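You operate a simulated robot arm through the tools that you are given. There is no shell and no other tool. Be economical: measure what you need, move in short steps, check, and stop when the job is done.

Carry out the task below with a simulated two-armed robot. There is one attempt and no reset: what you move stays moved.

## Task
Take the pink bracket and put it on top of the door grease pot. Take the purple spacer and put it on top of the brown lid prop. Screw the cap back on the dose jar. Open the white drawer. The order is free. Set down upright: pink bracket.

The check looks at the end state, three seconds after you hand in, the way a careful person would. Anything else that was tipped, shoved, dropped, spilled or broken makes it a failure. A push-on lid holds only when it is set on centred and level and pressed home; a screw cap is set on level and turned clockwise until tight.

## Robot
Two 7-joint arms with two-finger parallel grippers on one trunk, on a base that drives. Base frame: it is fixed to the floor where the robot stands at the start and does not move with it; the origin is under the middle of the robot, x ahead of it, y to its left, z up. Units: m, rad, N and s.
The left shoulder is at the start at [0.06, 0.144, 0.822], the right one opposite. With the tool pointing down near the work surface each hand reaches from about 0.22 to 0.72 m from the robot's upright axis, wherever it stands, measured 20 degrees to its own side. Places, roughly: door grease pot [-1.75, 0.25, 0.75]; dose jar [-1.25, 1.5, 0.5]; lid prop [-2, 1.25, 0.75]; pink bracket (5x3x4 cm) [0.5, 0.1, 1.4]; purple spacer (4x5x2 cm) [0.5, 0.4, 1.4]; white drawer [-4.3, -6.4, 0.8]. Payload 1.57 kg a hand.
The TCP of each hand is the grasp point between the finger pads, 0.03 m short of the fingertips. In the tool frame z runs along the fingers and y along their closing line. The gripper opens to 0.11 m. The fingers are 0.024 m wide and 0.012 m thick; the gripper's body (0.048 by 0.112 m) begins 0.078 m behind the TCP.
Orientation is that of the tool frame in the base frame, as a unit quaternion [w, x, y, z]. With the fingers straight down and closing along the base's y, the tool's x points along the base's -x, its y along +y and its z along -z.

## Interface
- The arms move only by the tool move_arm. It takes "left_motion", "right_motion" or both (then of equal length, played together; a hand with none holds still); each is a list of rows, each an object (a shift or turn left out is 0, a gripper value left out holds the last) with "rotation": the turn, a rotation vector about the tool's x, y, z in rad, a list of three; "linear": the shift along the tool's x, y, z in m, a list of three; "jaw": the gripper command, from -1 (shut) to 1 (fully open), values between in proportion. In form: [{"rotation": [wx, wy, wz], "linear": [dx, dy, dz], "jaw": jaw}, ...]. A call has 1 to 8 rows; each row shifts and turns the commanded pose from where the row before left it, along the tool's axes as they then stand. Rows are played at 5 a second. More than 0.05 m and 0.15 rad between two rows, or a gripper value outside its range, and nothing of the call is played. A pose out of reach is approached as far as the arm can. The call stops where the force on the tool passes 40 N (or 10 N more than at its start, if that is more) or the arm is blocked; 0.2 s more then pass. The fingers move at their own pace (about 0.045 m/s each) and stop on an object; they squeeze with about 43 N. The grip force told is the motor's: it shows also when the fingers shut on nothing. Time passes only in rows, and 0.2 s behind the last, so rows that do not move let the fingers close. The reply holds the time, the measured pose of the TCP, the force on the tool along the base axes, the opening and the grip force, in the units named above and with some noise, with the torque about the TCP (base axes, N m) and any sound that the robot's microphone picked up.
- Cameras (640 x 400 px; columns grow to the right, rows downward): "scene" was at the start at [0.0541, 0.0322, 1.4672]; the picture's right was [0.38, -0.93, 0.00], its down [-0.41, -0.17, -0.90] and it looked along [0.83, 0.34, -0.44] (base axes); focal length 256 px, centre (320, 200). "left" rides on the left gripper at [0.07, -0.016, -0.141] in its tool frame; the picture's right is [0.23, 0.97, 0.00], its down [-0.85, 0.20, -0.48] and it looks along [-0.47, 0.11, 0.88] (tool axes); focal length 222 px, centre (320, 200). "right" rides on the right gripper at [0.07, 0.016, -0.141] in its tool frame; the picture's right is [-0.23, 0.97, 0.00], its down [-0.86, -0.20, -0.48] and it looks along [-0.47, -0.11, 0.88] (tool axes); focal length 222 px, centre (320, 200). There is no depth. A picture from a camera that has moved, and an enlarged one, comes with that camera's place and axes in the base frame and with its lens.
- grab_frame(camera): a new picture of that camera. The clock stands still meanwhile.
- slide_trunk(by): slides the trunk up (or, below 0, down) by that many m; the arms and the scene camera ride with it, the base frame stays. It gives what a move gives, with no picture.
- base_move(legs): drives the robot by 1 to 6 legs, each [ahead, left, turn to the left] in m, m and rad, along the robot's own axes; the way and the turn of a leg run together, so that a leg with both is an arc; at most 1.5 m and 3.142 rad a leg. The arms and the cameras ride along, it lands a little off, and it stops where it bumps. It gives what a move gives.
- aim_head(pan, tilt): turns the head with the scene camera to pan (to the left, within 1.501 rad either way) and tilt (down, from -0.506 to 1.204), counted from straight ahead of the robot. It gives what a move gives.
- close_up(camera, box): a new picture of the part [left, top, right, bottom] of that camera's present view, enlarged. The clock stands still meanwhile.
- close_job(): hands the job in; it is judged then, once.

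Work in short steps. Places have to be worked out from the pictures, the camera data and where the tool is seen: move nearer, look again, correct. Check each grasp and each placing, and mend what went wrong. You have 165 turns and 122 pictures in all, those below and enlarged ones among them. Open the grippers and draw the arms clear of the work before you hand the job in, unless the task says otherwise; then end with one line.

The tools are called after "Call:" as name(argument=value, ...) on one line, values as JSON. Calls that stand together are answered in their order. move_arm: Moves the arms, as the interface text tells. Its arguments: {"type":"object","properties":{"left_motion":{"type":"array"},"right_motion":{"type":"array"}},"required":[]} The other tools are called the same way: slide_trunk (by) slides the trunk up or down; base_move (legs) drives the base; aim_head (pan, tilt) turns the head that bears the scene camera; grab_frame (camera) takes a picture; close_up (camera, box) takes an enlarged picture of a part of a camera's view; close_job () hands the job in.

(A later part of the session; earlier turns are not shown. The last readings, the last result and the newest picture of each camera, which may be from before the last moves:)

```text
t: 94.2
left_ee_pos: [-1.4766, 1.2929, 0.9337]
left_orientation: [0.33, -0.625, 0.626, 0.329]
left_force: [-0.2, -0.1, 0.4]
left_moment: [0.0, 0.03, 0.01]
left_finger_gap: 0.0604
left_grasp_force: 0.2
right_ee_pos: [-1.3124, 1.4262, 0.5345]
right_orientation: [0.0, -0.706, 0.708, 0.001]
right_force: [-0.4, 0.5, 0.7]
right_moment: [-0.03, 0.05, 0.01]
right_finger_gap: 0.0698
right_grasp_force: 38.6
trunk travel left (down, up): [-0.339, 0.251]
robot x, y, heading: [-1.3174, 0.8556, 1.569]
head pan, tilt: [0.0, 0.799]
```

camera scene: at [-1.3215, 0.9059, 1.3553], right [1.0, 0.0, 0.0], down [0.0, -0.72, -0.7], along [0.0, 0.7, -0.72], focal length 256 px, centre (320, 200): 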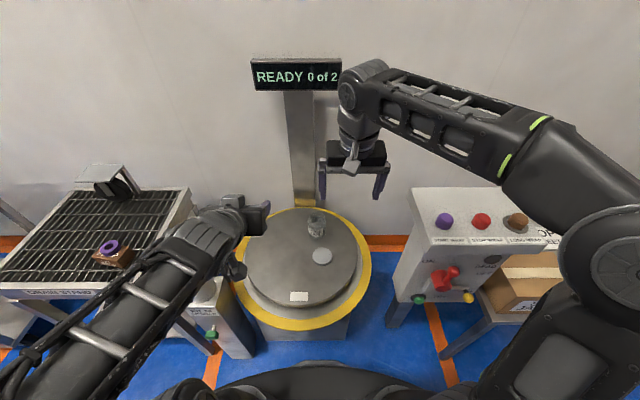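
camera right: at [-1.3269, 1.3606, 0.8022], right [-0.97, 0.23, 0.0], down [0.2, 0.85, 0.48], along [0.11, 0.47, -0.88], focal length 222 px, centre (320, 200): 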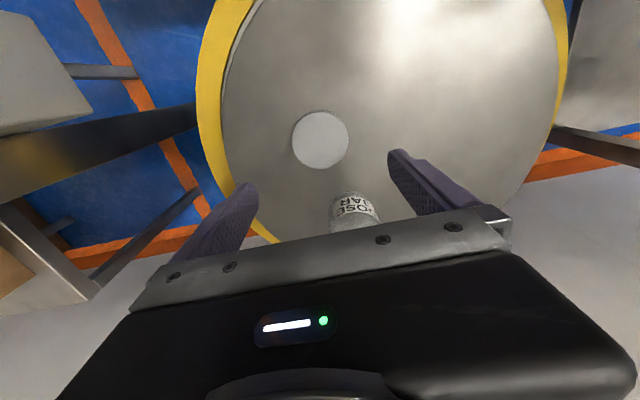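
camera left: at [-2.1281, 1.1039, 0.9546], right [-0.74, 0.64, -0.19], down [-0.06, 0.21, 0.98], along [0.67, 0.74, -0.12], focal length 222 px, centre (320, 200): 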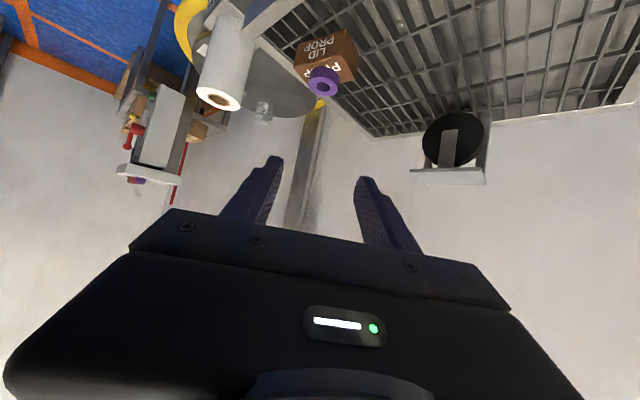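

Cap gripped (gap 0.070). I'll lift it well clear to the right while the left hand opens and comes down in front of the jar.

Call:
move_arm(right_motion=[{"linear": [0, 0, -0.045]}, {"linear": [0, 0, -0.045]}, {"linear": [0, -0.01, -0.045]}, {"linear": [0, -0.02, -0.04]}, {"linear": [0, -0.02, -0.04]}, {"linear": [0, -0.02, -0.035]}, {"linear": [0, -0.02, -0.035]}, {}], left_motion=[{"jaw": 1}, {"linear": [0.0318, -0.0184, 0.0319]}, {"linear": [0.0318, -0.0184, 0.0319]}, {"linear": [0.0318, -0.0184, 0.0319]}, {"linear": [0.0318, -0.0184, 0.0319]}, {"linear": [0.0318, -0.0184, 0.0319]}, {"linear": [0.0318, -0.0184, 0.0319]}, {"linear": [0.0318, -0.0184, 0.0319]}])

Call:
grab_frame(camera="left")

Call:
grab_frame(camera="scene")

```text
t: 96.0
left_ee_pos: [-1.3398, 1.374, 0.6396]
left_orientation: [0.33, -0.625, 0.626, 0.329]
left_force: [-0.5, 0.2, 0.1]
left_moment: [0.01, 0.04, 0.0]
left_finger_gap: 0.1097
left_grasp_force: 0.1
left hand out of reach, approached as far as the arm can: row 2, 3
right_ee_pos: [-1.222, 1.427, 0.8186]
right_orientation: [-0.001, -0.706, 0.708, 0.0]
right_force: [-0.1, 0.4, -0.8]
right_moment: [0.01, 0.02, -0.02]
right_finger_gap: 0.0689
right_grasp_force: 42.7
trunk travel left (down, up): [-0.339, 0.251]
robot x, y, heading: [-1.3205, 0.8598, 1.566]
head pan, tilt: [0.0, 0.799]
```

```text
56 pictures are left
camera left: at [-1.3238, 1.2173, 0.6605], right [-0.97, -0.13, -0.19], down [-0.2, 0.09, 0.98], along [-0.11, 0.99, -0.11], focal length 222 px, centre (320, 200)
```

left: 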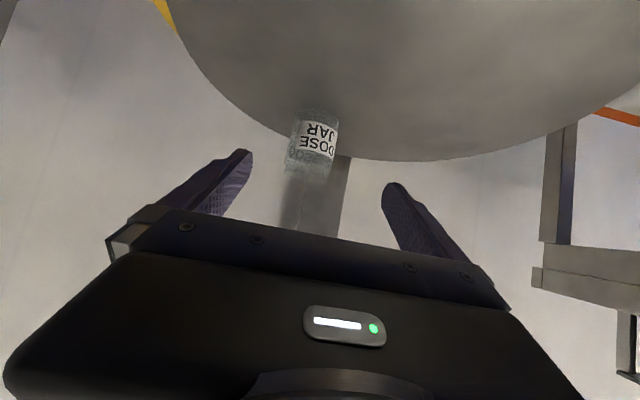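

```text
55 pictures are left
camera scene: at [-1.3213, 0.9055, 1.3554], right [1.0, 0.0, 0.0], down [0.0, -0.72, -0.7], along [0.0, 0.7, -0.72], focal length 256 px, centre (320, 200)
```

scene: 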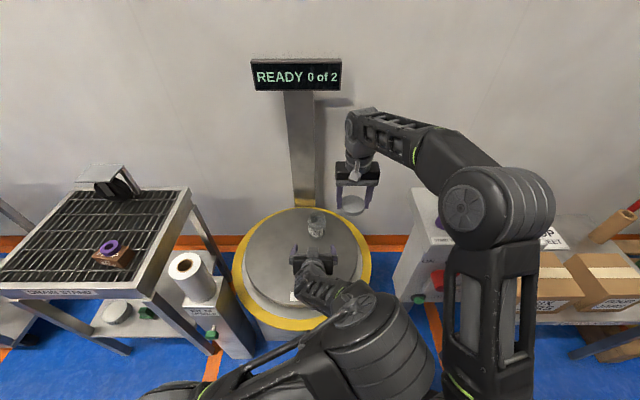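

The left hand is in front of the jar, about 8 mm off in x. I'll descend to z≈0.54, then slide forward around the jar.

Call:
move_arm(left_motion=[{"linear": [0.0275, -0.0027, 0.0188]}, {"linear": [0.0275, -0.0027, 0.0188]}, {"linear": [0.0275, -0.0026, 0.0188]}, {"linear": [-0.0213, 0, 0.0311]}, {"linear": [-0.0213, 0, 0.0311]}, {"linear": [-0.0213, 0, 0.0311]}, {}])

Call:
grab_frame(camera="left")

```text
t: 97.6
left_ee_pos: [-1.3304, 1.4865, 0.5389]
left_orientation: [0.33, -0.625, 0.627, 0.329]
left_force: [-0.3, 0.6, -1.5]
left_moment: [0.01, 0.02, 0.02]
left_finger_gap: 0.1101
left_grasp_force: 0.1
right_ee_pos: [-1.2229, 1.4264, 0.818]
right_orientation: [0.0, -0.706, 0.708, 0.0]
right_force: [0.3, -0.2, 0.6]
right_moment: [0.02, 0.0, 0.0]
right_finger_gap: 0.0689
right_grasp_force: 43.2
trunk travel left (down, up): [-0.339, 0.251]
robot x, y, heading: [-1.3196, 0.8576, 1.566]
head pan, tilt: [0.0, 0.799]
```

```text
54 pictures are left
camera left: at [-1.3164, 1.3307, 0.5614], right [-0.97, -0.13, -0.19], down [-0.2, 0.09, 0.98], along [-0.11, 0.99, -0.11], focal length 222 px, centre (320, 200)
```

left: 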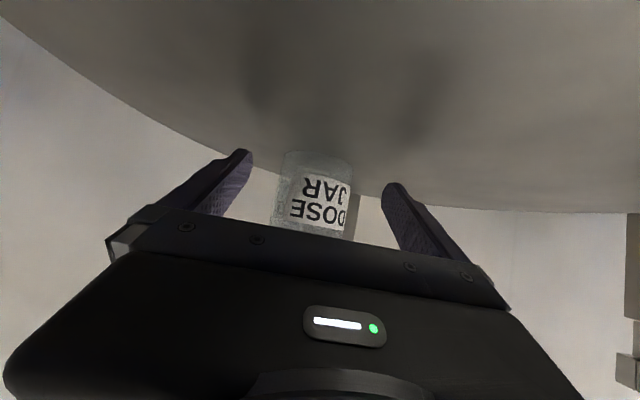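

Well centred. I'll slide 4 cm further and close on the jar.

Call:
move_arm(left_motion=[{"linear": [-0.0226, 0.001, 0.033]}, {}, {"jaw": -1}, {"jaw": -1}, {"jaw": -1}, {"jaw": -1}, {"jaw": -1}, {}])

Call:
grab_frame(camera="scene")

Call:
close_up(camera="scene", box=[270, 150, 390, 260])

```text
t: 99.4
left_ee_pos: [-1.3321, 1.5156, 0.554]
left_orientation: [0.329, -0.625, 0.627, 0.328]
left_force: [-0.5, 0.8, 0.7]
left_moment: [0.05, 0.07, -0.01]
left_finger_gap: 0.0677
left_grasp_force: 42.9
left hand out of reach, approached as far as the arm can: row 1
right_ee_pos: [-1.2225, 1.426, 0.8182]
right_orientation: [-0.001, -0.706, 0.708, 0.0]
right_force: [-0.3, 0.5, 0.2]
right_moment: [0.01, 0.04, 0.01]
right_finger_gap: 0.0686
right_grasp_force: 42.6
trunk travel left (down, up): [-0.339, 0.251]
robot x, y, heading: [-1.3223, 0.8547, 1.567]
head pan, tilt: [0.0, 0.799]
```

```text
53 pictures are left
camera scene: at [-1.3215, 0.9054, 1.3553], right [1.0, 0.0, 0.0], down [0.0, -0.72, -0.7], along [0.0, 0.7, -0.72], focal length 256 px, centre (320, 200)
```

scene: 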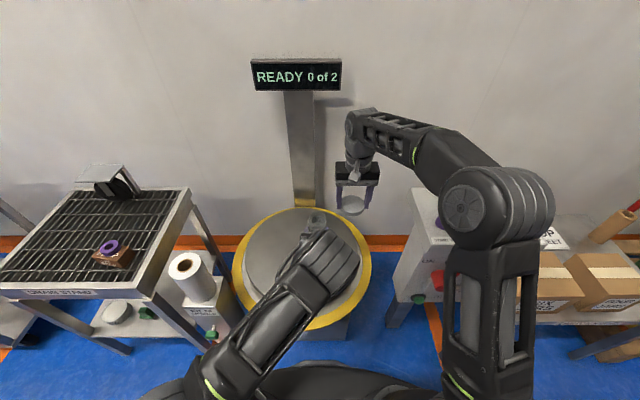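

```text
3.64 times, centred on (330, 205) of scene
camera zoom: at [-1.3215, 0.9054, 1.3553], right [1.0, 0.0, 0.0], down [0.0, -0.72, -0.7], along [0.0, 0.7, -0.72], focal length 932 px, centre (284, 182)
```

zoom: 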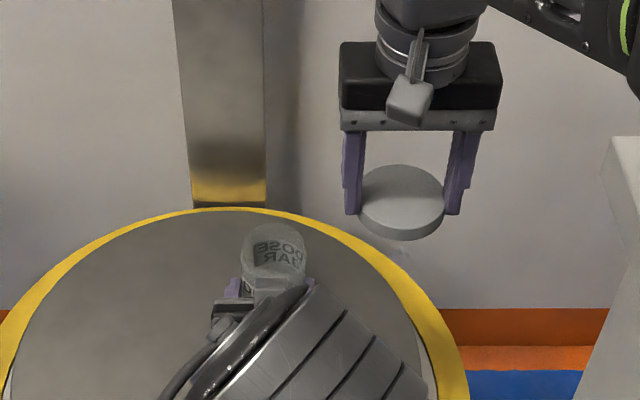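

Both grips are firm; the jar centre is at x≈-1.332, y≈1.535. I'll carry the cap over the jar at z≈0.70, checking reach.

Call:
move_arm(right_motion=[{"linear": [-0.022, 0.022, 0.0236]}, {"linear": [-0.022, 0.022, 0.0236]}, {"linear": [-0.022, 0.022, 0.0236]}, {"linear": [-0.022, 0.022, 0.0236]}, {"linear": [-0.021, 0.0215, 0.0236]}, {}])

Call:
close_up(camera="right", box=[200, 90, 440, 240])

Call:
close_up(camera="scene", box=[250, 160, 390, 260])

```text
t: 100.8
left_ee_pos: [-1.3306, 1.5169, 0.5557]
left_orientation: [0.329, -0.625, 0.627, 0.328]
left_force: [1.2, -0.8, 1.3]
left_moment: [0.05, -0.02, 0.0]
left_finger_gap: 0.0679
left_grasp_force: 43.1
right_ee_pos: [-1.3171, 1.5194, 0.7179]
right_orientation: [-0.001, -0.707, 0.708, 0.0]
right_force: [1.1, -0.5, -0.6]
right_moment: [0.0, 0.04, 0.02]
right_finger_gap: 0.0684
right_grasp_force: 42.8
right hand out of reach, approached as far as the arm can: row 5
trunk travel left (down, up): [-0.339, 0.251]
robot x, y, heading: [-1.3199, 0.8543, 1.565]
head pan, tilt: [0.0, 0.799]
```

```text
2.67 times, centred on (320, 165) of right
camera zoom: at [-1.333, 1.449, 0.8593], right [-0.97, 0.23, 0.0], down [0.2, 0.85, 0.48], along [0.11, 0.47, -0.88], focal length 592 px, centre (320, 293)
```

zoom: 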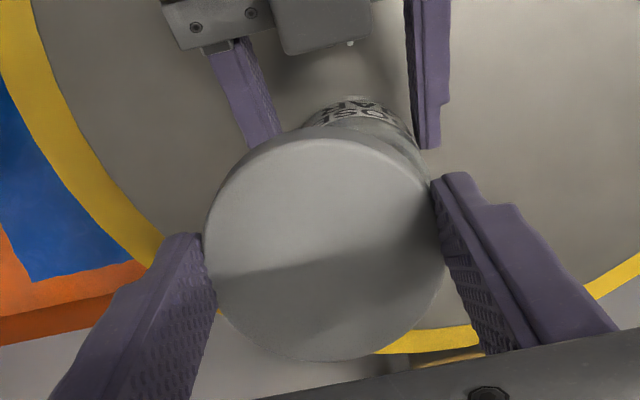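

```text
4.00 times, centred on (320, 210) of scene
camera zoom: at [-1.3214, 0.9053, 1.3553], right [1.0, 0.0, 0.0], down [0.0, -0.72, -0.7], along [0.0, 0.7, -0.72], focal length 1025 px, centre (320, 160)
```

zoom: 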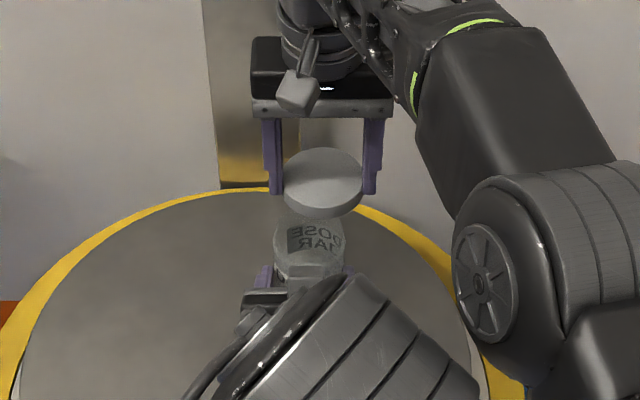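

Reach is marginal at this height. I'll go lower, where it should fit, with the remaining 1.5 cm offsets.

Call:
move_arm(right_motion=[{"linear": [0, 0, 0.04]}, {"linear": [-0.008, 0.0075, 0.006]}, {"linear": [-0.008, 0.0075, 0.004]}, {}])

Call:
close_up(camera="scene", box=[250, 160, 390, 260])

```text
t: 101.8
left_ee_pos: [-1.3371, 1.5151, 0.5538]
left_orientation: [-0.327, 0.627, -0.625, -0.331]
left_force: [2.3, 6.2, 18.2]
left_moment: [0.84, 0.13, -0.24]
left_finger_gap: 0.0671
left_grasp_force: 43.2
right_ee_pos: [-1.3198, 1.5291, 0.6778]
right_orientation: [0.003, -0.703, 0.711, 0.004]
right_force: [0.0, -0.6, -1.2]
right_moment: [0.0, -0.01, -0.04]
right_finger_gap: 0.0689
right_grasp_force: 43.2
right hand out of reach, approached as far as the arm can: row 3
trunk travel left (down, up): [-0.339, 0.251]
robot x, y, heading: [-1.3194, 0.8574, 1.566]
head pan, tilt: [0.0, 0.799]
```

```text
4.00 times, centred on (320, 210) of scene
camera zoom: at [-1.3213, 0.9041, 1.3555], right [1.0, 0.0, 0.0], down [0.0, -0.72, -0.7], along [0.0, 0.7, -0.72], focal length 1025 px, centre (320, 160)
```

zoom: 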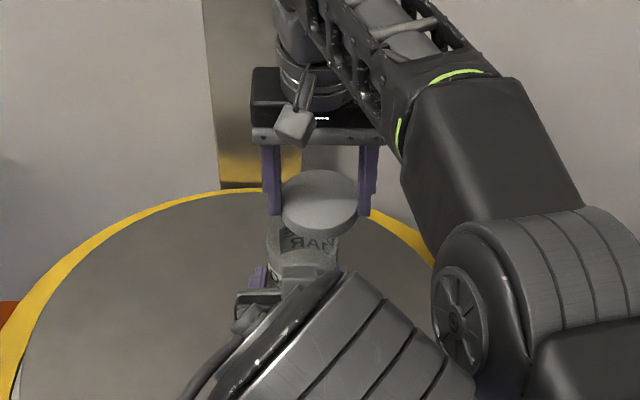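

The left hand now shows 18 N and has shifted 6 mm, so the arms are likely touching. I'll back the right hand off up and right.

Call:
move_arm(right_motion=[{"linear": [0.008, -0.008, -0.02]}, {"linear": [0.008, -0.02, -0.03]}, {"linear": [0.0, -0.03, -0.03]}, {}])

Call:
grab_frame(camera="scene")

Call:
close_up(camera="left", box=[200, 90, 440, 240])

```text
t: 102.8
left_ee_pos: [-1.33, 1.5156, 0.5534]
left_orientation: [0.331, -0.624, 0.627, 0.327]
left_force: [0.4, 0.0, -1.1]
left_moment: [-0.01, -0.02, 0.03]
left_finger_gap: 0.067
left_grasp_force: 42.9
right_ee_pos: [-1.2655, 1.512, 0.751]
right_orientation: [0.0, -0.707, 0.708, 0.001]
right_force: [-0.7, -0.3, -0.1]
right_moment: [0.0, 0.02, 0.0]
right_finger_gap: 0.0686
right_grasp_force: 42.8
trunk travel left (down, up): [-0.339, 0.251]
robot x, y, heading: [-1.3202, 0.8575, 1.567]
head pan, tilt: [0.0, 0.799]
```

```text
48 pictures are left
camera scene: at [-1.3213, 0.9054, 1.3553], right [1.0, 0.0, 0.0], down [0.0, -0.72, -0.7], along [0.0, 0.7, -0.72], focal length 256 px, centre (320, 200)
```

scene: 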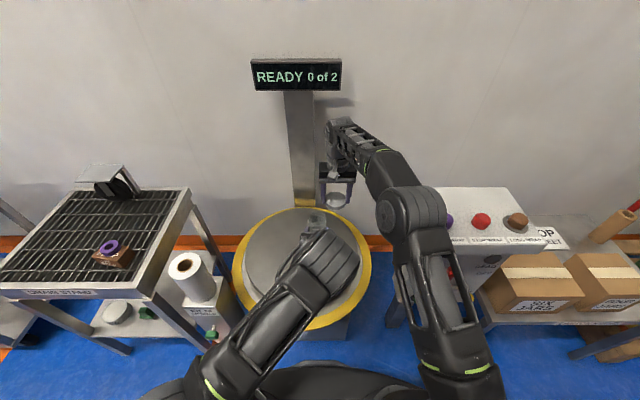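

```text
2.67 times, centred on (320, 165) of left
camera zoom: at [-1.3158, 1.3599, 0.5769], right [-0.97, -0.13, -0.19], down [-0.2, 0.09, 0.98], along [-0.11, 0.99, -0.11], focal length 592 px, centre (320, 293)
```

zoom: 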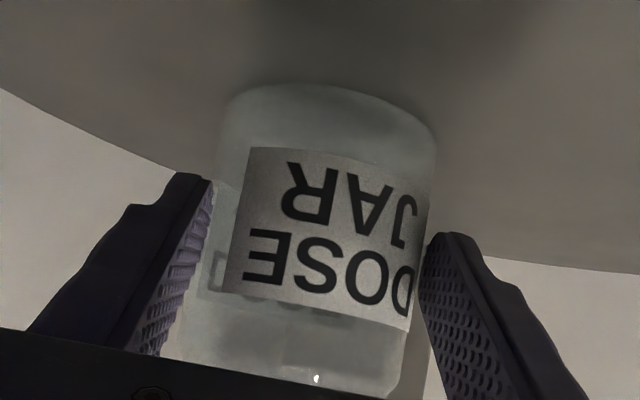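

The arms separated cleanly and the jar is unharmed. I'll free the jar, drive 3 cm closer for reach, and then swing the left hand to hold the jar from the front-left so its forearm stays clear of the right arm.

Call:
move_arm(left_motion=[{"jaw": 1}, {"jaw": 1}, {"jaw": 1}])

Call:
base_move(legs=[[0.03, 0, 0]])

Call:
move_arm(left_motion=[{"linear": [0.017, 0, -0.0248]}, {"rotation": [0.1155, 0, 0.0791], "linear": [0, 0.0026, 0]}, {"rotation": [0.1155, 0, 0.0791], "linear": [0, 0.0026, 0]}, {"rotation": [0.1155, 0, 0.0791], "linear": [0, 0.0026, 0]}, {"rotation": [0.1155, 0, 0.0791], "linear": [0, 0.0026, 0]}, {"rotation": [0.1155, 0, 0.0791], "linear": [0, 0.0026, 0]}, {}])

Call:
grab_frame(camera="scene")

Call:
grab_frame(camera="left")

```text
t: 103.6
left_ee_pos: [-1.3301, 1.5169, 0.5557]
left_orientation: [0.329, -0.626, 0.626, 0.328]
left_force: [0.2, 0.6, -0.3]
left_moment: [0.03, -0.03, 0.01]
left_finger_gap: 0.1101
left_grasp_force: 0.0
right_ee_pos: [-1.2658, 1.5107, 0.7517]
right_orientation: [0.0, -0.707, 0.707, 0.001]
right_force: [-0.4, -0.2, -0.7]
right_moment: [-0.02, 0.01, -0.02]
right_finger_gap: 0.0688
right_grasp_force: 43.3
trunk travel left (down, up): [-0.339, 0.251]
robot x, y, heading: [-1.3192, 0.8537, 1.569]
head pan, tilt: [0.0, 0.799]
```

```text
t: 104.4
left_ee_pos: [-1.3304, 1.547, 0.5547]
left_orientation: [0.329, -0.625, 0.627, 0.328]
left_force: [0.1, -0.6, 0.0]
left_moment: [-0.03, -0.01, 0.02]
left_finger_gap: 0.11
left_grasp_force: 0.1
right_ee_pos: [-1.2656, 1.5415, 0.7509]
right_orientation: [0.0, -0.706, 0.708, 0.0]
right_force: [-0.4, 1.1, -0.2]
right_moment: [0.0, -0.01, 0.04]
right_finger_gap: 0.0686
right_grasp_force: 43.1
trunk travel left (down, up): [-0.339, 0.251]
robot x, y, heading: [-1.3206, 0.8864, 1.567]
head pan, tilt: [0.0, 0.799]
```

```text
t: 106.0
left_ee_pos: [-1.3272, 1.4968, 0.5901]
left_orientation: [0.422, -0.372, 0.803, 0.195]
left_force: [-0.2, -0.8, -0.3]
left_moment: [0.03, -0.03, 0.02]
left_finger_gap: 0.1099
left_grasp_force: 0.1
left hand out of reach, approached as far as the arm can: row 4, 5, 6
right_ee_pos: [-1.2655, 1.5406, 0.7502]
right_orientation: [-0.001, -0.706, 0.708, 0.0]
right_force: [-0.3, -0.3, -0.4]
right_moment: [-0.03, 0.0, 0.01]
right_finger_gap: 0.0687
right_grasp_force: 43.4
trunk travel left (down, up): [-0.339, 0.251]
robot x, y, heading: [-1.3211, 0.8849, 1.569]
head pan, tilt: [0.0, 0.799]
```

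```text
46 pictures are left
camera scene: at [-1.3214, 0.9355, 1.3553], right [1.0, 0.0, 0.0], down [0.0, -0.72, -0.7], along [0.0, 0.7, -0.72], focal length 256 px, centre (320, 200)
```

scene: 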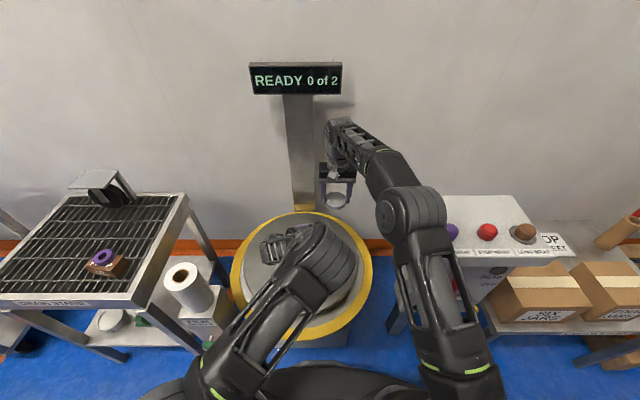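

```text
45 pictures are left
camera left: at [-1.4159, 1.3665, 0.6125], right [-0.83, 0.53, -0.19], down [-0.09, 0.2, 0.98], along [0.56, 0.82, -0.12], focal length 222 px, centre (320, 200)
```

left: 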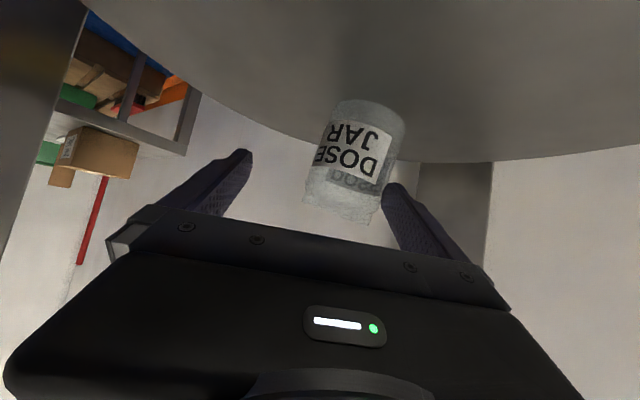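

The left arm is cramped at this height. I'll withdraw the left hand a bit, then raise the trunk 0.12 m so both arms get a better posture.

Call:
move_arm(left_motion=[{"linear": [0, 0.008, -0.03]}, {"linear": [0, 0.01, -0.04]}, {}])

Call:
slide_trunk(by=0.12)

Call:
move_arm(left_motion=[{"linear": [0.04, 0, 0.0274]}, {"linear": [0.04, 0, 0.0274]}, {"linear": [0.0248, 0, 0.017]}, {}])

Call:
grab_frame(camera="left")

Call:
grab_frame(camera="scene")

```text
t: 106.8
left_ee_pos: [-1.3771, 1.4654, 0.6311]
left_orientation: [0.423, -0.372, 0.803, 0.194]
left_force: [0.5, -0.6, -0.2]
left_moment: [-0.01, 0.01, 0.01]
left_finger_gap: 0.1101
left_grasp_force: 0.0
right_ee_pos: [-1.2655, 1.5409, 0.7509]
right_orientation: [0.001, 0.707, -0.707, -0.001]
right_force: [0.2, 0.2, -0.5]
right_moment: [0.01, -0.01, 0.0]
right_finger_gap: 0.0688
right_grasp_force: 43.0
trunk travel left (down, up): [-0.339, 0.251]
robot x, y, heading: [-1.3181, 0.8901, 1.567]
head pan, tilt: [0.0, 0.799]
```

```text
t: 108.3
left_ee_pos: [-1.3766, 1.4638, 0.7498]
left_orientation: [0.423, -0.373, 0.802, 0.195]
left_force: [0.2, -0.6, 0.1]
left_moment: [-0.01, 0.0, -0.04]
left_finger_gap: 0.11
left_grasp_force: 0.1
right_ee_pos: [-1.2658, 1.541, 0.8711]
right_orientation: [0.0, -0.706, 0.708, 0.0]
right_force: [0.4, 0.2, -0.6]
right_moment: [0.01, -0.01, 0.0]
right_finger_gap: 0.0688
right_grasp_force: 43.2
trunk travel left (down, up): [-0.459, 0.131]
robot x, y, heading: [-1.3179, 0.8874, 1.565]
head pan, tilt: [0.0, 0.799]
```

```text
t: 109.3
left_ee_pos: [-1.3406, 1.4346, 0.6834]
left_orientation: [0.422, -0.373, 0.803, 0.195]
left_force: [-0.8, 0.9, 0.2]
left_moment: [0.02, 0.02, 0.0]
left_finger_gap: 0.11
left_grasp_force: 0.1
left hand out of reach, approached as far as the arm can: row 1, 2, 3
right_ee_pos: [-1.2646, 1.5398, 0.8719]
right_orientation: [0.0, -0.706, 0.708, 0.0]
right_force: [0.2, 0.1, -0.3]
right_moment: [-0.02, 0.01, 0.02]
right_finger_gap: 0.0685
right_grasp_force: 43.7
trunk travel left (down, up): [-0.459, 0.131]
robot x, y, heading: [-1.3212, 0.8926, 1.568]
head pan, tilt: [0.0, 0.799]
```

```text
44 pictures are left
camera left: at [-1.4297, 1.3053, 0.7058], right [-0.83, 0.53, -0.19], down [-0.09, 0.2, 0.98], along [0.55, 0.82, -0.12], focal length 222 px, centre (320, 200)
```

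left: 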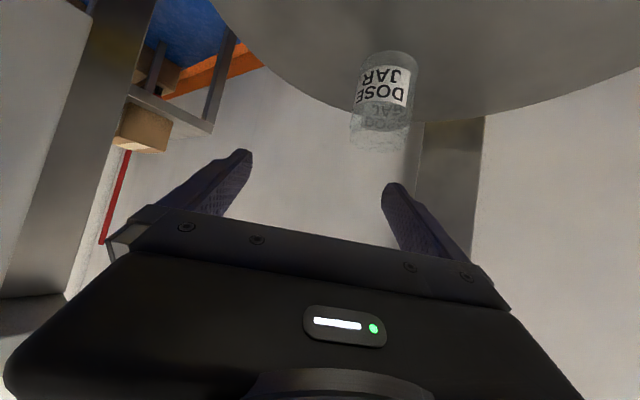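

```text
43 pictures are left
camera scene: at [-1.3214, 0.9357, 1.4753], right [1.0, 0.0, 0.0], down [0.0, -0.72, -0.7], along [0.0, 0.7, -0.72], focal length 256 px, centre (320, 200)
```

scene: 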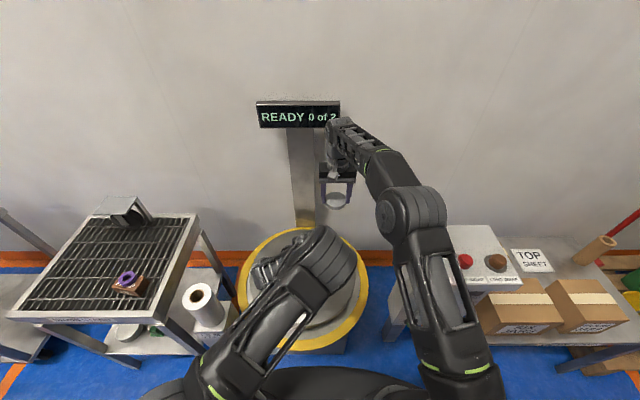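

Raising makes the left posture worse. I'll park the left hand up and away, and try the cap with the right hand alone, pressing down to steady the jar and checking whether the jar turns.

Call:
move_arm(left_motion=[{"linear": [-0.0126, -0.0044, -0.0407]}, {"linear": [-0.0126, -0.0044, -0.0407]}, {"linear": [-0.0126, -0.0044, -0.0407]}, {"linear": [-0.0126, -0.0044, -0.0407]}, {"linear": [-0.0126, -0.0044, -0.0407]}, {"linear": [-0.0126, -0.0044, -0.0407]}, {"linear": [-0.0126, -0.0044, -0.0407]}, {"linear": [-0.0126, -0.0044, -0.0407]}])

Call:
move_arm(right_motion=[{"linear": [0, 0, 0.04]}, {"linear": [0, 0.0165, 0.035]}, {"linear": [0, 0.0165, 0.035]}, {"linear": [0.002, 0.0165, 0.035]}, {"linear": [0.002, 0.0165, 0.03]}, {}])

Call:
close_up(camera="right", box=[200, 90, 440, 240])

Call:
grab_frame(camera="scene")

```text
t: 111.1
left_ee_pos: [-1.4616, 1.3279, 0.955]
left_orientation: [0.422, -0.373, 0.803, 0.194]
left_force: [0.6, 0.4, -0.6]
left_moment: [0.0, 0.03, 0.03]
left_finger_gap: 0.1101
left_grasp_force: 0.0
left hand out of reach, approached as far as the arm can: row 4, 5, 6, 7, 8
right_ee_pos: [-1.2655, 1.5412, 0.8719]
right_orientation: [0.0, -0.706, 0.708, 0.0]
right_force: [-0.1, 0.1, -0.8]
right_moment: [0.02, -0.02, 0.02]
right_finger_gap: 0.0687
right_grasp_force: 42.7
trunk travel left (down, up): [-0.459, 0.131]
robot x, y, heading: [-1.3209, 0.884, 1.569]
head pan, tilt: [0.0, 0.799]
```

```text
t: 112.5
left_ee_pos: [-1.4624, 1.3285, 0.9566]
left_orientation: [0.422, -0.372, 0.804, 0.193]
left_force: [0.3, -0.6, -1.1]
left_moment: [0.02, -0.01, -0.01]
left_finger_gap: 0.1101
left_grasp_force: 0.0
right_ee_pos: [-1.3321, 1.5379, 0.6946]
right_orientation: [0.0, -0.706, 0.708, 0.001]
right_force: [-0.5, 0.1, 0.5]
right_moment: [0.0, -0.04, 0.0]
right_finger_gap: 0.0687
right_grasp_force: 42.9
trunk travel left (down, up): [-0.459, 0.131]
robot x, y, heading: [-1.3221, 0.8878, 1.571]
head pan, tilt: [0.0, 0.799]
```

```text
2.67 times, centred on (320, 165) of right
camera zoom: at [-1.3481, 1.467, 0.8376], right [-0.97, 0.23, 0.0], down [0.2, 0.85, 0.48], along [0.11, 0.47, -0.88], focal length 592 px, centre (320, 293)
```

zoom: 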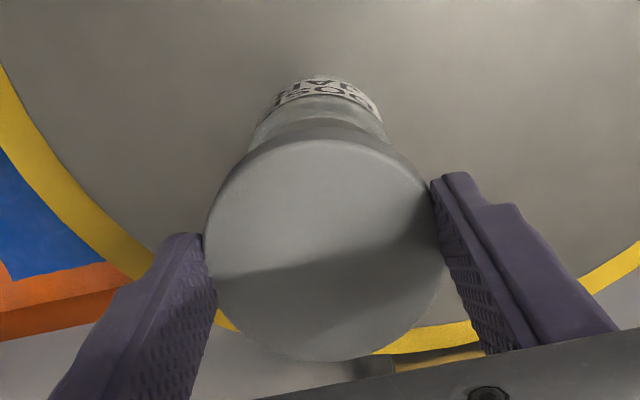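

```text
41 pictures are left
camera scene: at [-1.3214, 0.9355, 1.4753], right [1.0, 0.0, 0.0], down [0.0, -0.72, -0.7], along [0.0, 0.7, -0.72], focal length 256 px, centre (320, 200)
```

scene: 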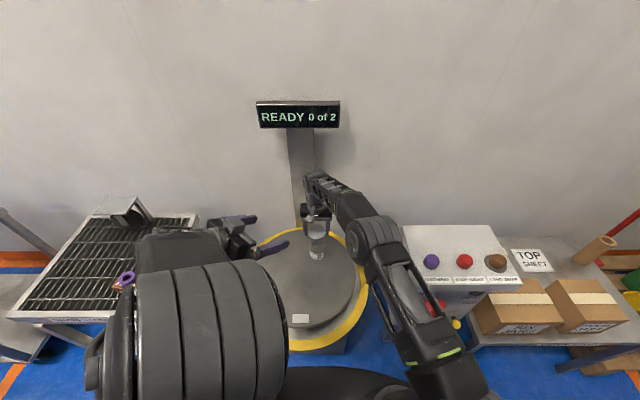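

The right hand now reaches over the jar. I'll zoom in on the scene view to check alignment.

Call:
close_up(camera="scene", box=[280, 190, 360, 270])

```text
5.00 times, centred on (320, 230) of scene
camera zoom: at [-1.3214, 0.9355, 1.4753], right [1.0, 0.0, 0.0], down [0.0, -0.72, -0.7], along [0.0, 0.7, -0.72], focal length 1282 px, centre (320, 50)
```

zoom: 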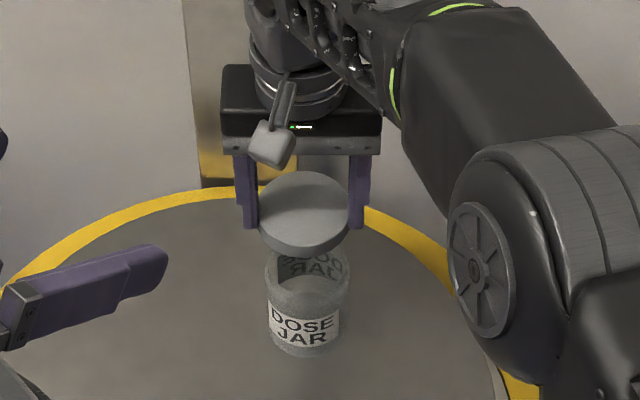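

Jar's base bearings from three views put its centre at y≈1.546, with the rim at z≈0.60. I'll shift 8 mm forward, descend to TCP 0.652, and look.

Call:
move_arm(right_motion=[{"linear": [-0.008, 0, 0]}, {"linear": [0, 0, 0.03]}, {"linear": [0, 0, 0.012]}, {}])

Call:
close_up(camera="scene", box=[280, 190, 360, 270])

```text
t: 113.5
left_ee_pos: [-1.461, 1.3297, 0.956]
left_orientation: [0.423, -0.372, 0.804, 0.193]
left_force: [-0.2, 0.1, 0.2]
left_moment: [-0.01, 0.02, 0.0]
left_finger_gap: 0.1101
left_grasp_force: 0.1
right_ee_pos: [-1.3305, 1.5446, 0.6537]
right_orientation: [-0.001, -0.706, 0.708, -0.001]
right_force: [0.2, -0.2, -0.2]
right_moment: [0.0, -0.02, 0.02]
right_finger_gap: 0.0686
right_grasp_force: 43.0
trunk travel left (down, up): [-0.459, 0.131]
robot x, y, heading: [-1.3209, 0.8889, 1.563]
head pan, tilt: [0.0, 0.799]
```

```text
5.00 times, centred on (320, 230) of scene
camera zoom: at [-1.3214, 0.9355, 1.4753], right [1.0, 0.0, 0.0], down [0.0, -0.72, -0.7], along [0.0, 0.7, -0.72], focal length 1282 px, centre (320, 50)
```

zoom: 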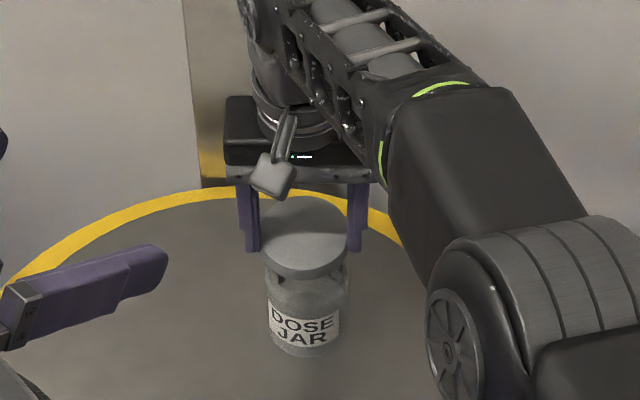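

Nearly aligned; about 2 mm shift to the right, then I'll lower gently until contact.

Call:
move_arm(right_motion=[{"linear": [-0.001, -0.0015, 0.004]}, {"linear": [0, 0, 0.004]}, {}])

Call:
move_arm(right_motion=[{"linear": [0, 0, 0.003]}, {"linear": [0, 0, 0.003]}, {}])

```text
t: 114.3
left_ee_pos: [-1.4629, 1.3291, 0.9564]
left_orientation: [0.423, -0.372, 0.803, 0.193]
left_force: [0.4, -0.4, 0.1]
left_moment: [-0.01, 0.01, 0.0]
left_finger_gap: 0.1103
left_grasp_force: 0.0
right_ee_pos: [-1.3303, 1.546, 0.6473]
right_orientation: [0.0, -0.706, 0.708, 0.0]
right_force: [0.0, 0.1, 0.3]
right_moment: [-0.01, -0.01, 0.02]
right_finger_gap: 0.0687
right_grasp_force: 43.2
trunk travel left (down, up): [-0.459, 0.131]
robot x, y, heading: [-1.3212, 0.8865, 1.569]
head pan, tilt: [0.0, 0.799]
```

```text
t: 115.1
left_ee_pos: [-1.4632, 1.3284, 0.9565]
left_orientation: [0.422, -0.372, 0.803, 0.194]
left_force: [0.3, -0.2, -0.9]
left_moment: [-0.07, -0.02, -0.02]
left_finger_gap: 0.1101
left_grasp_force: 0.1
right_ee_pos: [-1.3298, 1.5463, 0.6407]
right_orientation: [-0.001, -0.707, 0.707, 0.0]
right_force: [0.1, 0.1, -0.7]
right_moment: [-0.01, 0.0, -0.01]
right_finger_gap: 0.0686
right_grasp_force: 42.6
trunk travel left (down, up): [-0.459, 0.131]
robot x, y, heading: [-1.32, 0.8904, 1.568]
head pan, tilt: [0.0, 0.799]
```

No contact yet at TCP 0.641, so I'll keep lowering in small steps.

Call:
move_arm(right_motion=[{"linear": [0, 0, 0.003]}, {"linear": [0, 0, 0.003]}, {}])

Call:
move_arm(right_motion=[{"linear": [0, 0, 0.003]}, {}])

Call:
close_up(camera="scene", box=[280, 190, 360, 270])

```text
t: 115.9
left_ee_pos: [-1.4609, 1.3286, 0.9565]
left_orientation: [0.422, -0.372, 0.804, 0.193]
left_force: [-0.9, -0.2, -0.5]
left_moment: [0.02, 0.02, 0.0]
left_finger_gap: 0.1103
left_grasp_force: 0.1
right_ee_pos: [-1.3293, 1.5444, 0.6353]
right_orientation: [0.0, -0.706, 0.708, 0.0]
right_force: [0.1, 0.3, 0.6]
right_moment: [0.03, -0.02, 0.02]
right_finger_gap: 0.0688
right_grasp_force: 43.5
trunk travel left (down, up): [-0.459, 0.131]
robot x, y, heading: [-1.3219, 0.8855, 1.567]
head pan, tilt: [0.0, 0.799]
```

```text
t: 116.5
left_ee_pos: [-1.4626, 1.3286, 0.9566]
left_orientation: [0.423, -0.372, 0.803, 0.193]
left_force: [0.6, 0.3, -0.7]
left_moment: [0.0, -0.01, 0.04]
left_finger_gap: 0.1101
left_grasp_force: 0.1
right_ee_pos: [-1.3303, 1.5436, 0.6328]
right_orientation: [0.0, -0.706, 0.708, 0.001]
right_force: [-0.9, -0.8, 1.5]
right_moment: [-0.02, 0.02, 0.0]
right_finger_gap: 0.0687
right_grasp_force: 43.4
trunk travel left (down, up): [-0.459, 0.131]
robot x, y, heading: [-1.3188, 0.8874, 1.561]
head pan, tilt: [0.0, 0.799]
```

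```text
5.00 times, centred on (320, 230) of scene
camera zoom: at [-1.3215, 0.9354, 1.4754], right [1.0, 0.0, 0.0], down [0.0, -0.72, -0.7], along [0.0, 0.7, -0.72], focal length 1282 px, centre (320, 50)
```

zoom: 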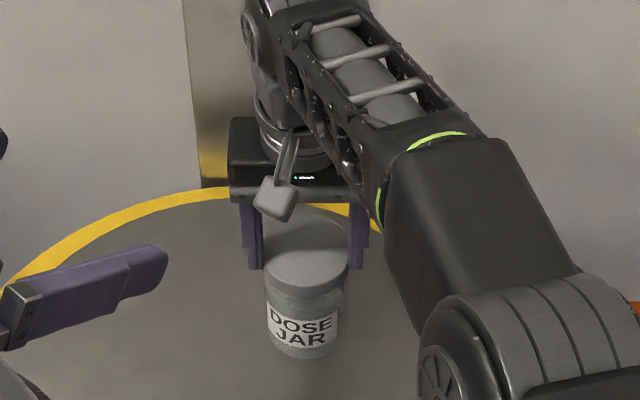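

The cap looks centred and about to touch. I'll continue down in 2 mm steps.

Call:
move_arm(right_motion=[{"linear": [0, 0, 0.002]}, {"linear": [0, 0, 0.002]}, {}])

Call:
move_arm(right_motion=[{"linear": [0, 0, 0.002]}, {"linear": [0, 0, 0.002]}, {}])

```text
t: 117.3
left_ee_pos: [-1.4625, 1.3269, 0.9574]
left_orientation: [0.424, -0.371, 0.803, 0.194]
left_force: [0.1, -0.4, 0.5]
left_moment: [0.01, 0.0, 0.02]
left_finger_gap: 0.1101
left_grasp_force: 0.2
right_ee_pos: [-1.3307, 1.5442, 0.6307]
right_orientation: [0.002, -0.707, 0.707, 0.003]
right_force: [-1.6, -1.4, 20.5]
right_moment: [-0.12, 0.12, 0.03]
right_finger_gap: 0.069
right_grasp_force: 43.0
right hand out of reach, approached as far as the arm can: row 1
trunk travel left (down, up): [-0.459, 0.131]
robot x, y, heading: [-1.32, 0.8875, 1.567]
head pan, tilt: [0.0, 0.799]
```

```text
t: 118.1
left_ee_pos: [-1.4623, 1.3268, 0.9579]
left_orientation: [0.423, -0.372, 0.803, 0.195]
left_force: [-1.0, -0.1, -0.4]
left_moment: [0.02, 0.0, 0.01]
left_finger_gap: 0.1101
left_grasp_force: 0.1
right_ee_pos: [-1.331, 1.5421, 0.6311]
right_orientation: [0.002, -0.706, 0.708, 0.005]
right_force: [-5.1, 0.6, 37.2]
right_moment: [0.18, 0.13, 0.04]
right_finger_gap: 0.069
right_grasp_force: 42.9
trunk travel left (down, up): [-0.459, 0.131]
robot x, y, heading: [-1.3199, 0.8872, 1.566]
head pan, tilt: [0.0, 0.799]
```

Contact at TCP z 0.631. I'll ease off slightly and turn clockwise, watching torque and height.

Call:
move_arm(right_motion=[{"linear": [0, 0, -0.0025]}, {"rotation": [0, 0, 0.14]}, {"rotation": [0, 0, 0.14]}, {"rotation": [0, 0, 0.14]}, {"rotation": [0, 0, 0.14]}, {}])

Call:
close_up(camera="scene", box=[280, 190, 360, 270])

```text
t: 119.5
left_ee_pos: [-1.4626, 1.3291, 0.9572]
left_orientation: [0.423, -0.372, 0.803, 0.194]
left_force: [0.0, 0.2, -0.1]
left_moment: [0.0, 0.0, -0.04]
left_finger_gap: 0.1101
left_grasp_force: 0.2
right_ee_pos: [-1.3291, 1.5433, 0.6291]
right_orientation: [0.0, -0.482, 0.876, 0.002]
right_force: [-3.2, 3.9, 24.6]
right_moment: [0.2, 0.02, -0.01]
right_finger_gap: 0.0683
right_grasp_force: 42.8
trunk travel left (down, up): [-0.459, 0.131]
robot x, y, heading: [-1.32, 0.8889, 1.568]
head pan, tilt: [0.0, 0.799]
```

```text
5.00 times, centred on (320, 230) of scene
camera zoom: at [-1.3217, 0.9331, 1.4754], right [1.0, 0.0, 0.0], down [0.0, -0.72, -0.7], along [0.0, 0.7, -0.72], focal length 1282 px, centre (320, 50)
```

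zoom: 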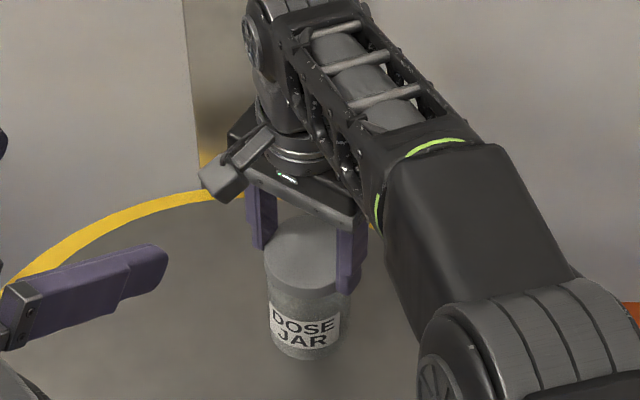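

The jar label didn't turn, so the cap is turning on the jar. Continuing clockwise.

Call:
move_arm(right_motion=[{"rotation": [0, 0, 0.14]}, {"rotation": [0, 0, 0.14]}, {"rotation": [0, 0, 0.14]}, {"rotation": [0, 0, 0.14]}, {"rotation": [0, 0, 0.14]}, {"rotation": [0, 0, 0.14]}, {}])

```text
t: 121.1
left_ee_pos: [-1.4627, 1.3284, 0.9565]
left_orientation: [0.424, -0.371, 0.803, 0.194]
left_force: [0.1, -0.4, 0.0]
left_moment: [-0.02, -0.01, 0.0]
left_finger_gap: 0.1099
left_grasp_force: 0.0
right_ee_pos: [-1.3297, 1.5431, 0.6285]
right_orientation: [0.001, -0.084, 0.996, 0.002]
right_force: [2.0, 3.2, 22.0]
right_moment: [0.24, -0.66, 0.04]
right_finger_gap: 0.0685
right_grasp_force: 43.1
trunk travel left (down, up): [-0.459, 0.131]
robot x, y, heading: [-1.3179, 0.8842, 1.568]
head pan, tilt: [0.0, 0.799]
```

1.4 rad turned so far, with low torque. Continuing.

Call:
move_arm(right_motion=[{"rotation": [0, 0, 0.14]}, {"rotation": [0, 0, 0.14]}, {"rotation": [0, 0, 0.14]}, {"rotation": [0, 0, 0.14]}, {"rotation": [0, 0, 0.14]}, {"rotation": [0, 0, 0.14]}, {}])

Call:
grab_frame(camera="scene")

```text
t: 122.7
left_ee_pos: [-1.4627, 1.3288, 0.9563]
left_orientation: [0.423, -0.372, 0.803, 0.193]
left_force: [-0.2, -1.5, 0.1]
left_moment: [-0.03, 0.01, -0.02]
left_finger_gap: 0.11
left_grasp_force: 0.1
right_ee_pos: [-1.3297, 1.5436, 0.627]
right_orientation: [-0.001, 0.331, 0.944, 0.001]
right_force: [1.1, 8.0, 15.7]
right_moment: [0.44, -0.2, 0.03]
right_finger_gap: 0.0687
right_grasp_force: 43.1
trunk travel left (down, up): [-0.459, 0.131]
robot x, y, heading: [-1.3222, 0.8828, 1.571]
head pan, tilt: [0.0, 0.799]
```

```text
36 pictures are left
camera scene: at [-1.3214, 0.9344, 1.4754], right [1.0, 0.0, 0.0], down [0.0, -0.72, -0.7], along [0.0, 0.7, -0.72], focal length 256 px, centre (320, 200)
```

scene: 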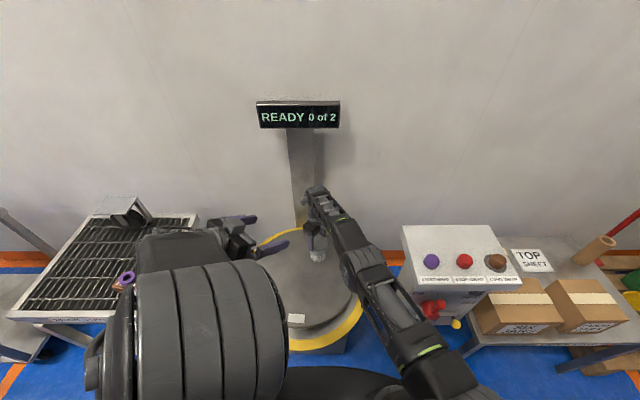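

The cap is sinking (0.6291 → 0.6270), so the thread is engaging. I'll go on.

Call:
move_arm(right_motion=[{"rotation": [0, 0, 0.14], "linear": [0, 0, 0.0005]}, {"rotation": [0, 0, 0.14]}, {"rotation": [0, 0, 0.14]}, {"rotation": [0, 0, 0.14], "linear": [0, 0, 0.0005]}, {"rotation": [0, 0, 0.14]}, {"rotation": [0, 0, 0.14]}, {}])

```text
t: 123.8
left_ee_pos: [-1.4627, 1.3279, 0.9566]
left_orientation: [0.422, -0.373, 0.803, 0.195]
left_force: [-0.1, -0.1, 0.2]
left_moment: [-0.01, -0.01, 0.02]
left_finger_gap: 0.11
left_grasp_force: 0.0
right_ee_pos: [-1.3243, 1.5381, 0.6237]
right_orientation: [0.007, 0.547, 0.837, -0.003]
right_force: [1.5, -5.7, 16.5]
right_moment: [-1.27, -0.18, -0.03]
right_finger_gap: 0.0709
right_grasp_force: 43.3
right hand out of reach, approached as far as the arm can: row 4, 5
trunk travel left (down, up): [-0.459, 0.131]
robot x, y, heading: [-1.3229, 0.8898, 1.562]
head pan, tilt: [0.0, 0.799]
stopped in row 5 (right hand): the force on the tool passed its limit (the readings are from after the stop); the commanded pose is now the measured one
```

Reached the wrist's limit. I'll check the jar before releasing for a re-grip.

Call:
close_up(camera="scene", box=[280, 200, 360, 280])

```text
5.00 times, centred on (320, 240) of scene
camera zoom: at [-1.3211, 0.9343, 1.4752], right [1.0, 0.0, 0.0], down [0.0, -0.72, -0.7], along [0.0, 0.7, -0.72], focal length 1282 px, centre (320, 0)
```

zoom: 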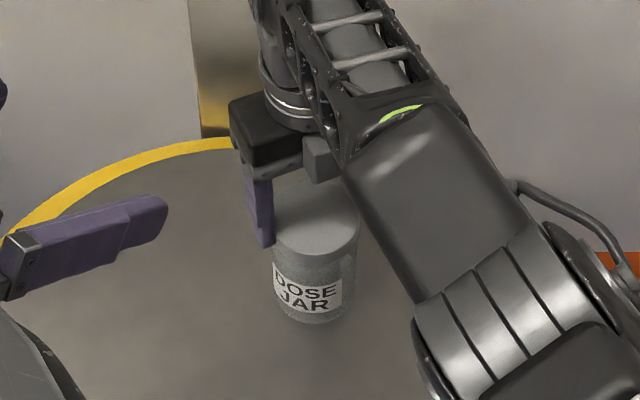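

I'll open, lift clear, and unwind the wrist for another stroke.

Call:
move_arm(right_motion=[{"jaw": 0.7}, {"jaw": 0.7}, {"jaw": 0.7}, {"linear": [0, 0, -0.03]}, {"linear": [0, 0, -0.03]}, {"rotation": [0, 0, -0.15]}, {"rotation": [0, 0, -0.15]}, {"rotation": [0, 0, -0.15]}])

Call:
move_arm(right_motion=[{"rotation": [0, 0, -0.15]}, {"rotation": [0, 0, -0.15]}, {"rotation": [0, 0, -0.15]}, {"rotation": [0, 0, -0.15]}, {"rotation": [0, 0, -0.15]}, {"rotation": [0, 0, -0.15]}, {"rotation": [0, 0, -0.15]}, {"rotation": [0, 0, -0.15]}])

Call:
move_arm(right_motion=[{"rotation": [0, 0, -0.15]}, {"rotation": [0, 0, -0.15]}, {"rotation": [0, 0, -0.15]}, {"rotation": [0, 0, -0.15]}, {"rotation": [0, 0, -0.15]}, {"rotation": [0, 0, -0.15]}, {}])

Call:
close_up(camera="scene", box=[280, 200, 360, 280])

Call:
close_up(camera="right", box=[200, 90, 440, 240])

```text
t: 125.6
left_ee_pos: [-1.4615, 1.3288, 0.956]
left_orientation: [0.423, -0.373, 0.803, 0.194]
left_force: [-0.5, -0.7, 0.2]
left_moment: [0.0, 0.01, 0.01]
left_finger_gap: 0.1101
left_grasp_force: 0.0
right_ee_pos: [-1.326, 1.5401, 0.6822]
right_orientation: [0.006, 0.345, 0.938, -0.004]
right_force: [0.6, 0.7, -0.3]
right_moment: [0.06, -0.01, 0.04]
right_finger_gap: 0.0937
right_grasp_force: 0.0
trunk travel left (down, up): [-0.459, 0.131]
robot x, y, heading: [-1.3219, 0.8842, 1.571]
head pan, tilt: [0.0, 0.799]
```

```text
t: 127.4
left_ee_pos: [-1.4621, 1.329, 0.9562]
left_orientation: [0.423, -0.373, 0.803, 0.194]
left_force: [-0.2, 0.1, -0.4]
left_moment: [0.03, -0.03, -0.02]
left_finger_gap: 0.1101
left_grasp_force: 0.0
right_ee_pos: [-1.326, 1.541, 0.6831]
right_orientation: [0.004, -0.244, 0.97, -0.007]
right_force: [-0.1, 0.0, -0.5]
right_moment: [-0.01, 0.02, 0.0]
right_finger_gap: 0.0935
right_grasp_force: 0.1
trunk travel left (down, up): [-0.459, 0.131]
robot x, y, heading: [-1.3203, 0.8883, 1.562]
head pan, tilt: [0.0, 0.799]
```

```text
t: 129.0
left_ee_pos: [-1.4625, 1.3297, 0.9552]
left_orientation: [0.422, -0.372, 0.804, 0.193]
left_force: [-0.1, -1.0, -0.5]
left_moment: [-0.04, 0.0, 0.0]
left_finger_gap: 0.1099
left_grasp_force: 0.1
right_ee_pos: [-1.3271, 1.5394, 0.6817]
right_orientation: [-0.001, -0.642, 0.767, -0.008]
right_force: [-0.3, 0.5, -0.1]
right_moment: [0.01, -0.02, 0.04]
right_finger_gap: 0.0934
right_grasp_force: 0.0
trunk travel left (down, up): [-0.459, 0.131]
robot x, y, heading: [-1.3218, 0.8854, 1.569]
head pan, tilt: [0.0, 0.799]
```

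```text
5.00 times, centred on (320, 240) of scene
camera zoom: at [-1.3215, 0.9356, 1.4753], right [1.0, 0.0, 0.0], down [0.0, -0.72, -0.7], along [0.0, 0.7, -0.72], focal length 1282 px, centre (320, 0)
```

zoom: 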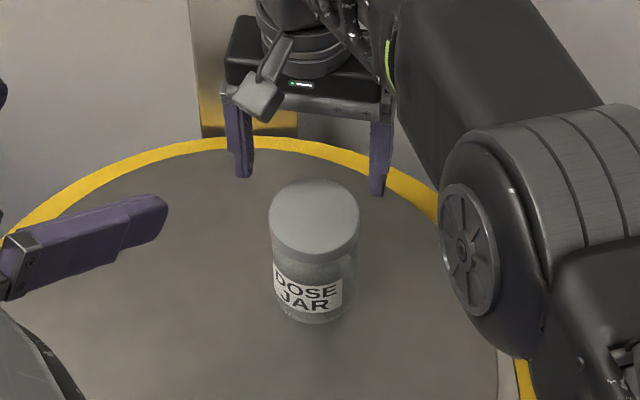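

```text
2.67 times, centred on (320, 165) of right
camera zoom: at [-1.3564, 1.4753, 0.8249], right [-0.92, 0.4, -0.01], down [0.34, 0.81, 0.47], along [0.2, 0.43, -0.88], focal length 592 px, centre (320, 293)
```

zoom: 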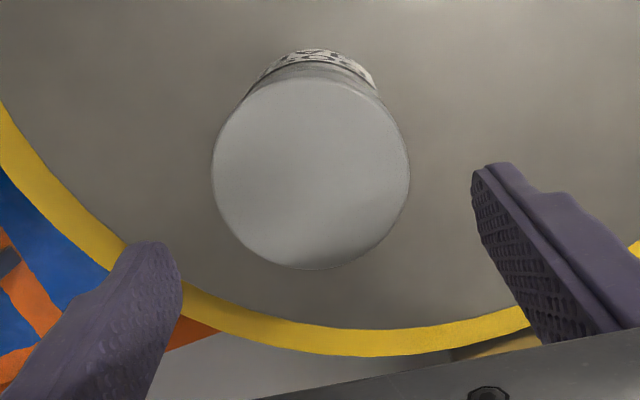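

The cap sits level on the jar, centred at about (-1.325, 1.533). I'll recentre, re-grip, and see whether there is more turn.

Call:
move_arm(right_motion=[{"linear": [0.006, -0.003, 0.02], "rotation": [-0.011, -0.012, 0]}, {"linear": [0, 0, 0.02]}, {"linear": [0, 0, 0.013]}, {"jaw": -1}, {"jaw": -1}, {"jaw": -1}, {"jaw": -1}])

Call:
move_arm(right_motion=[{"linear": [0, 0, 0.0015]}, {"rotation": [0, 0, 0.14]}, {"rotation": [0, 0, 0.14]}, {"rotation": [0, 0, 0.14]}, {"rotation": [0, 0, 0.14]}, {}])

```text
t: 130.6
left_ee_pos: [-1.4615, 1.329, 0.956]
left_orientation: [0.423, -0.373, 0.803, 0.194]
left_force: [-0.1, -0.3, 0.6]
left_moment: [0.01, -0.01, -0.01]
left_finger_gap: 0.1097
left_grasp_force: 0.1
right_ee_pos: [-1.3241, 1.533, 0.6291]
right_orientation: [0.001, -0.641, 0.768, 0.0]
right_force: [-0.4, 0.2, -0.1]
right_moment: [0.03, 0.04, -0.03]
right_finger_gap: 0.0699
right_grasp_force: 37.5
trunk travel left (down, up): [-0.459, 0.131]
robot x, y, heading: [-1.3203, 0.8859, 1.567]
head pan, tilt: [0.0, 0.799]
```

```text
t: 132.0
left_ee_pos: [-1.4626, 1.3284, 0.9565]
left_orientation: [0.423, -0.372, 0.803, 0.193]
left_force: [0.0, -0.1, 0.7]
left_moment: [0.03, -0.02, 0.01]
left_finger_gap: 0.11
left_grasp_force: 0.0
right_ee_pos: [-1.3239, 1.5336, 0.6281]
right_orientation: [0.002, -0.403, 0.915, 0.001]
right_force: [-1.6, 1.0, 5.7]
right_moment: [0.09, 0.09, 0.04]
right_finger_gap: 0.0685
right_grasp_force: 42.5
trunk travel left (down, up): [-0.459, 0.131]
robot x, y, heading: [-1.3175, 0.8889, 1.568]
head pan, tilt: [0.0, 0.799]
```

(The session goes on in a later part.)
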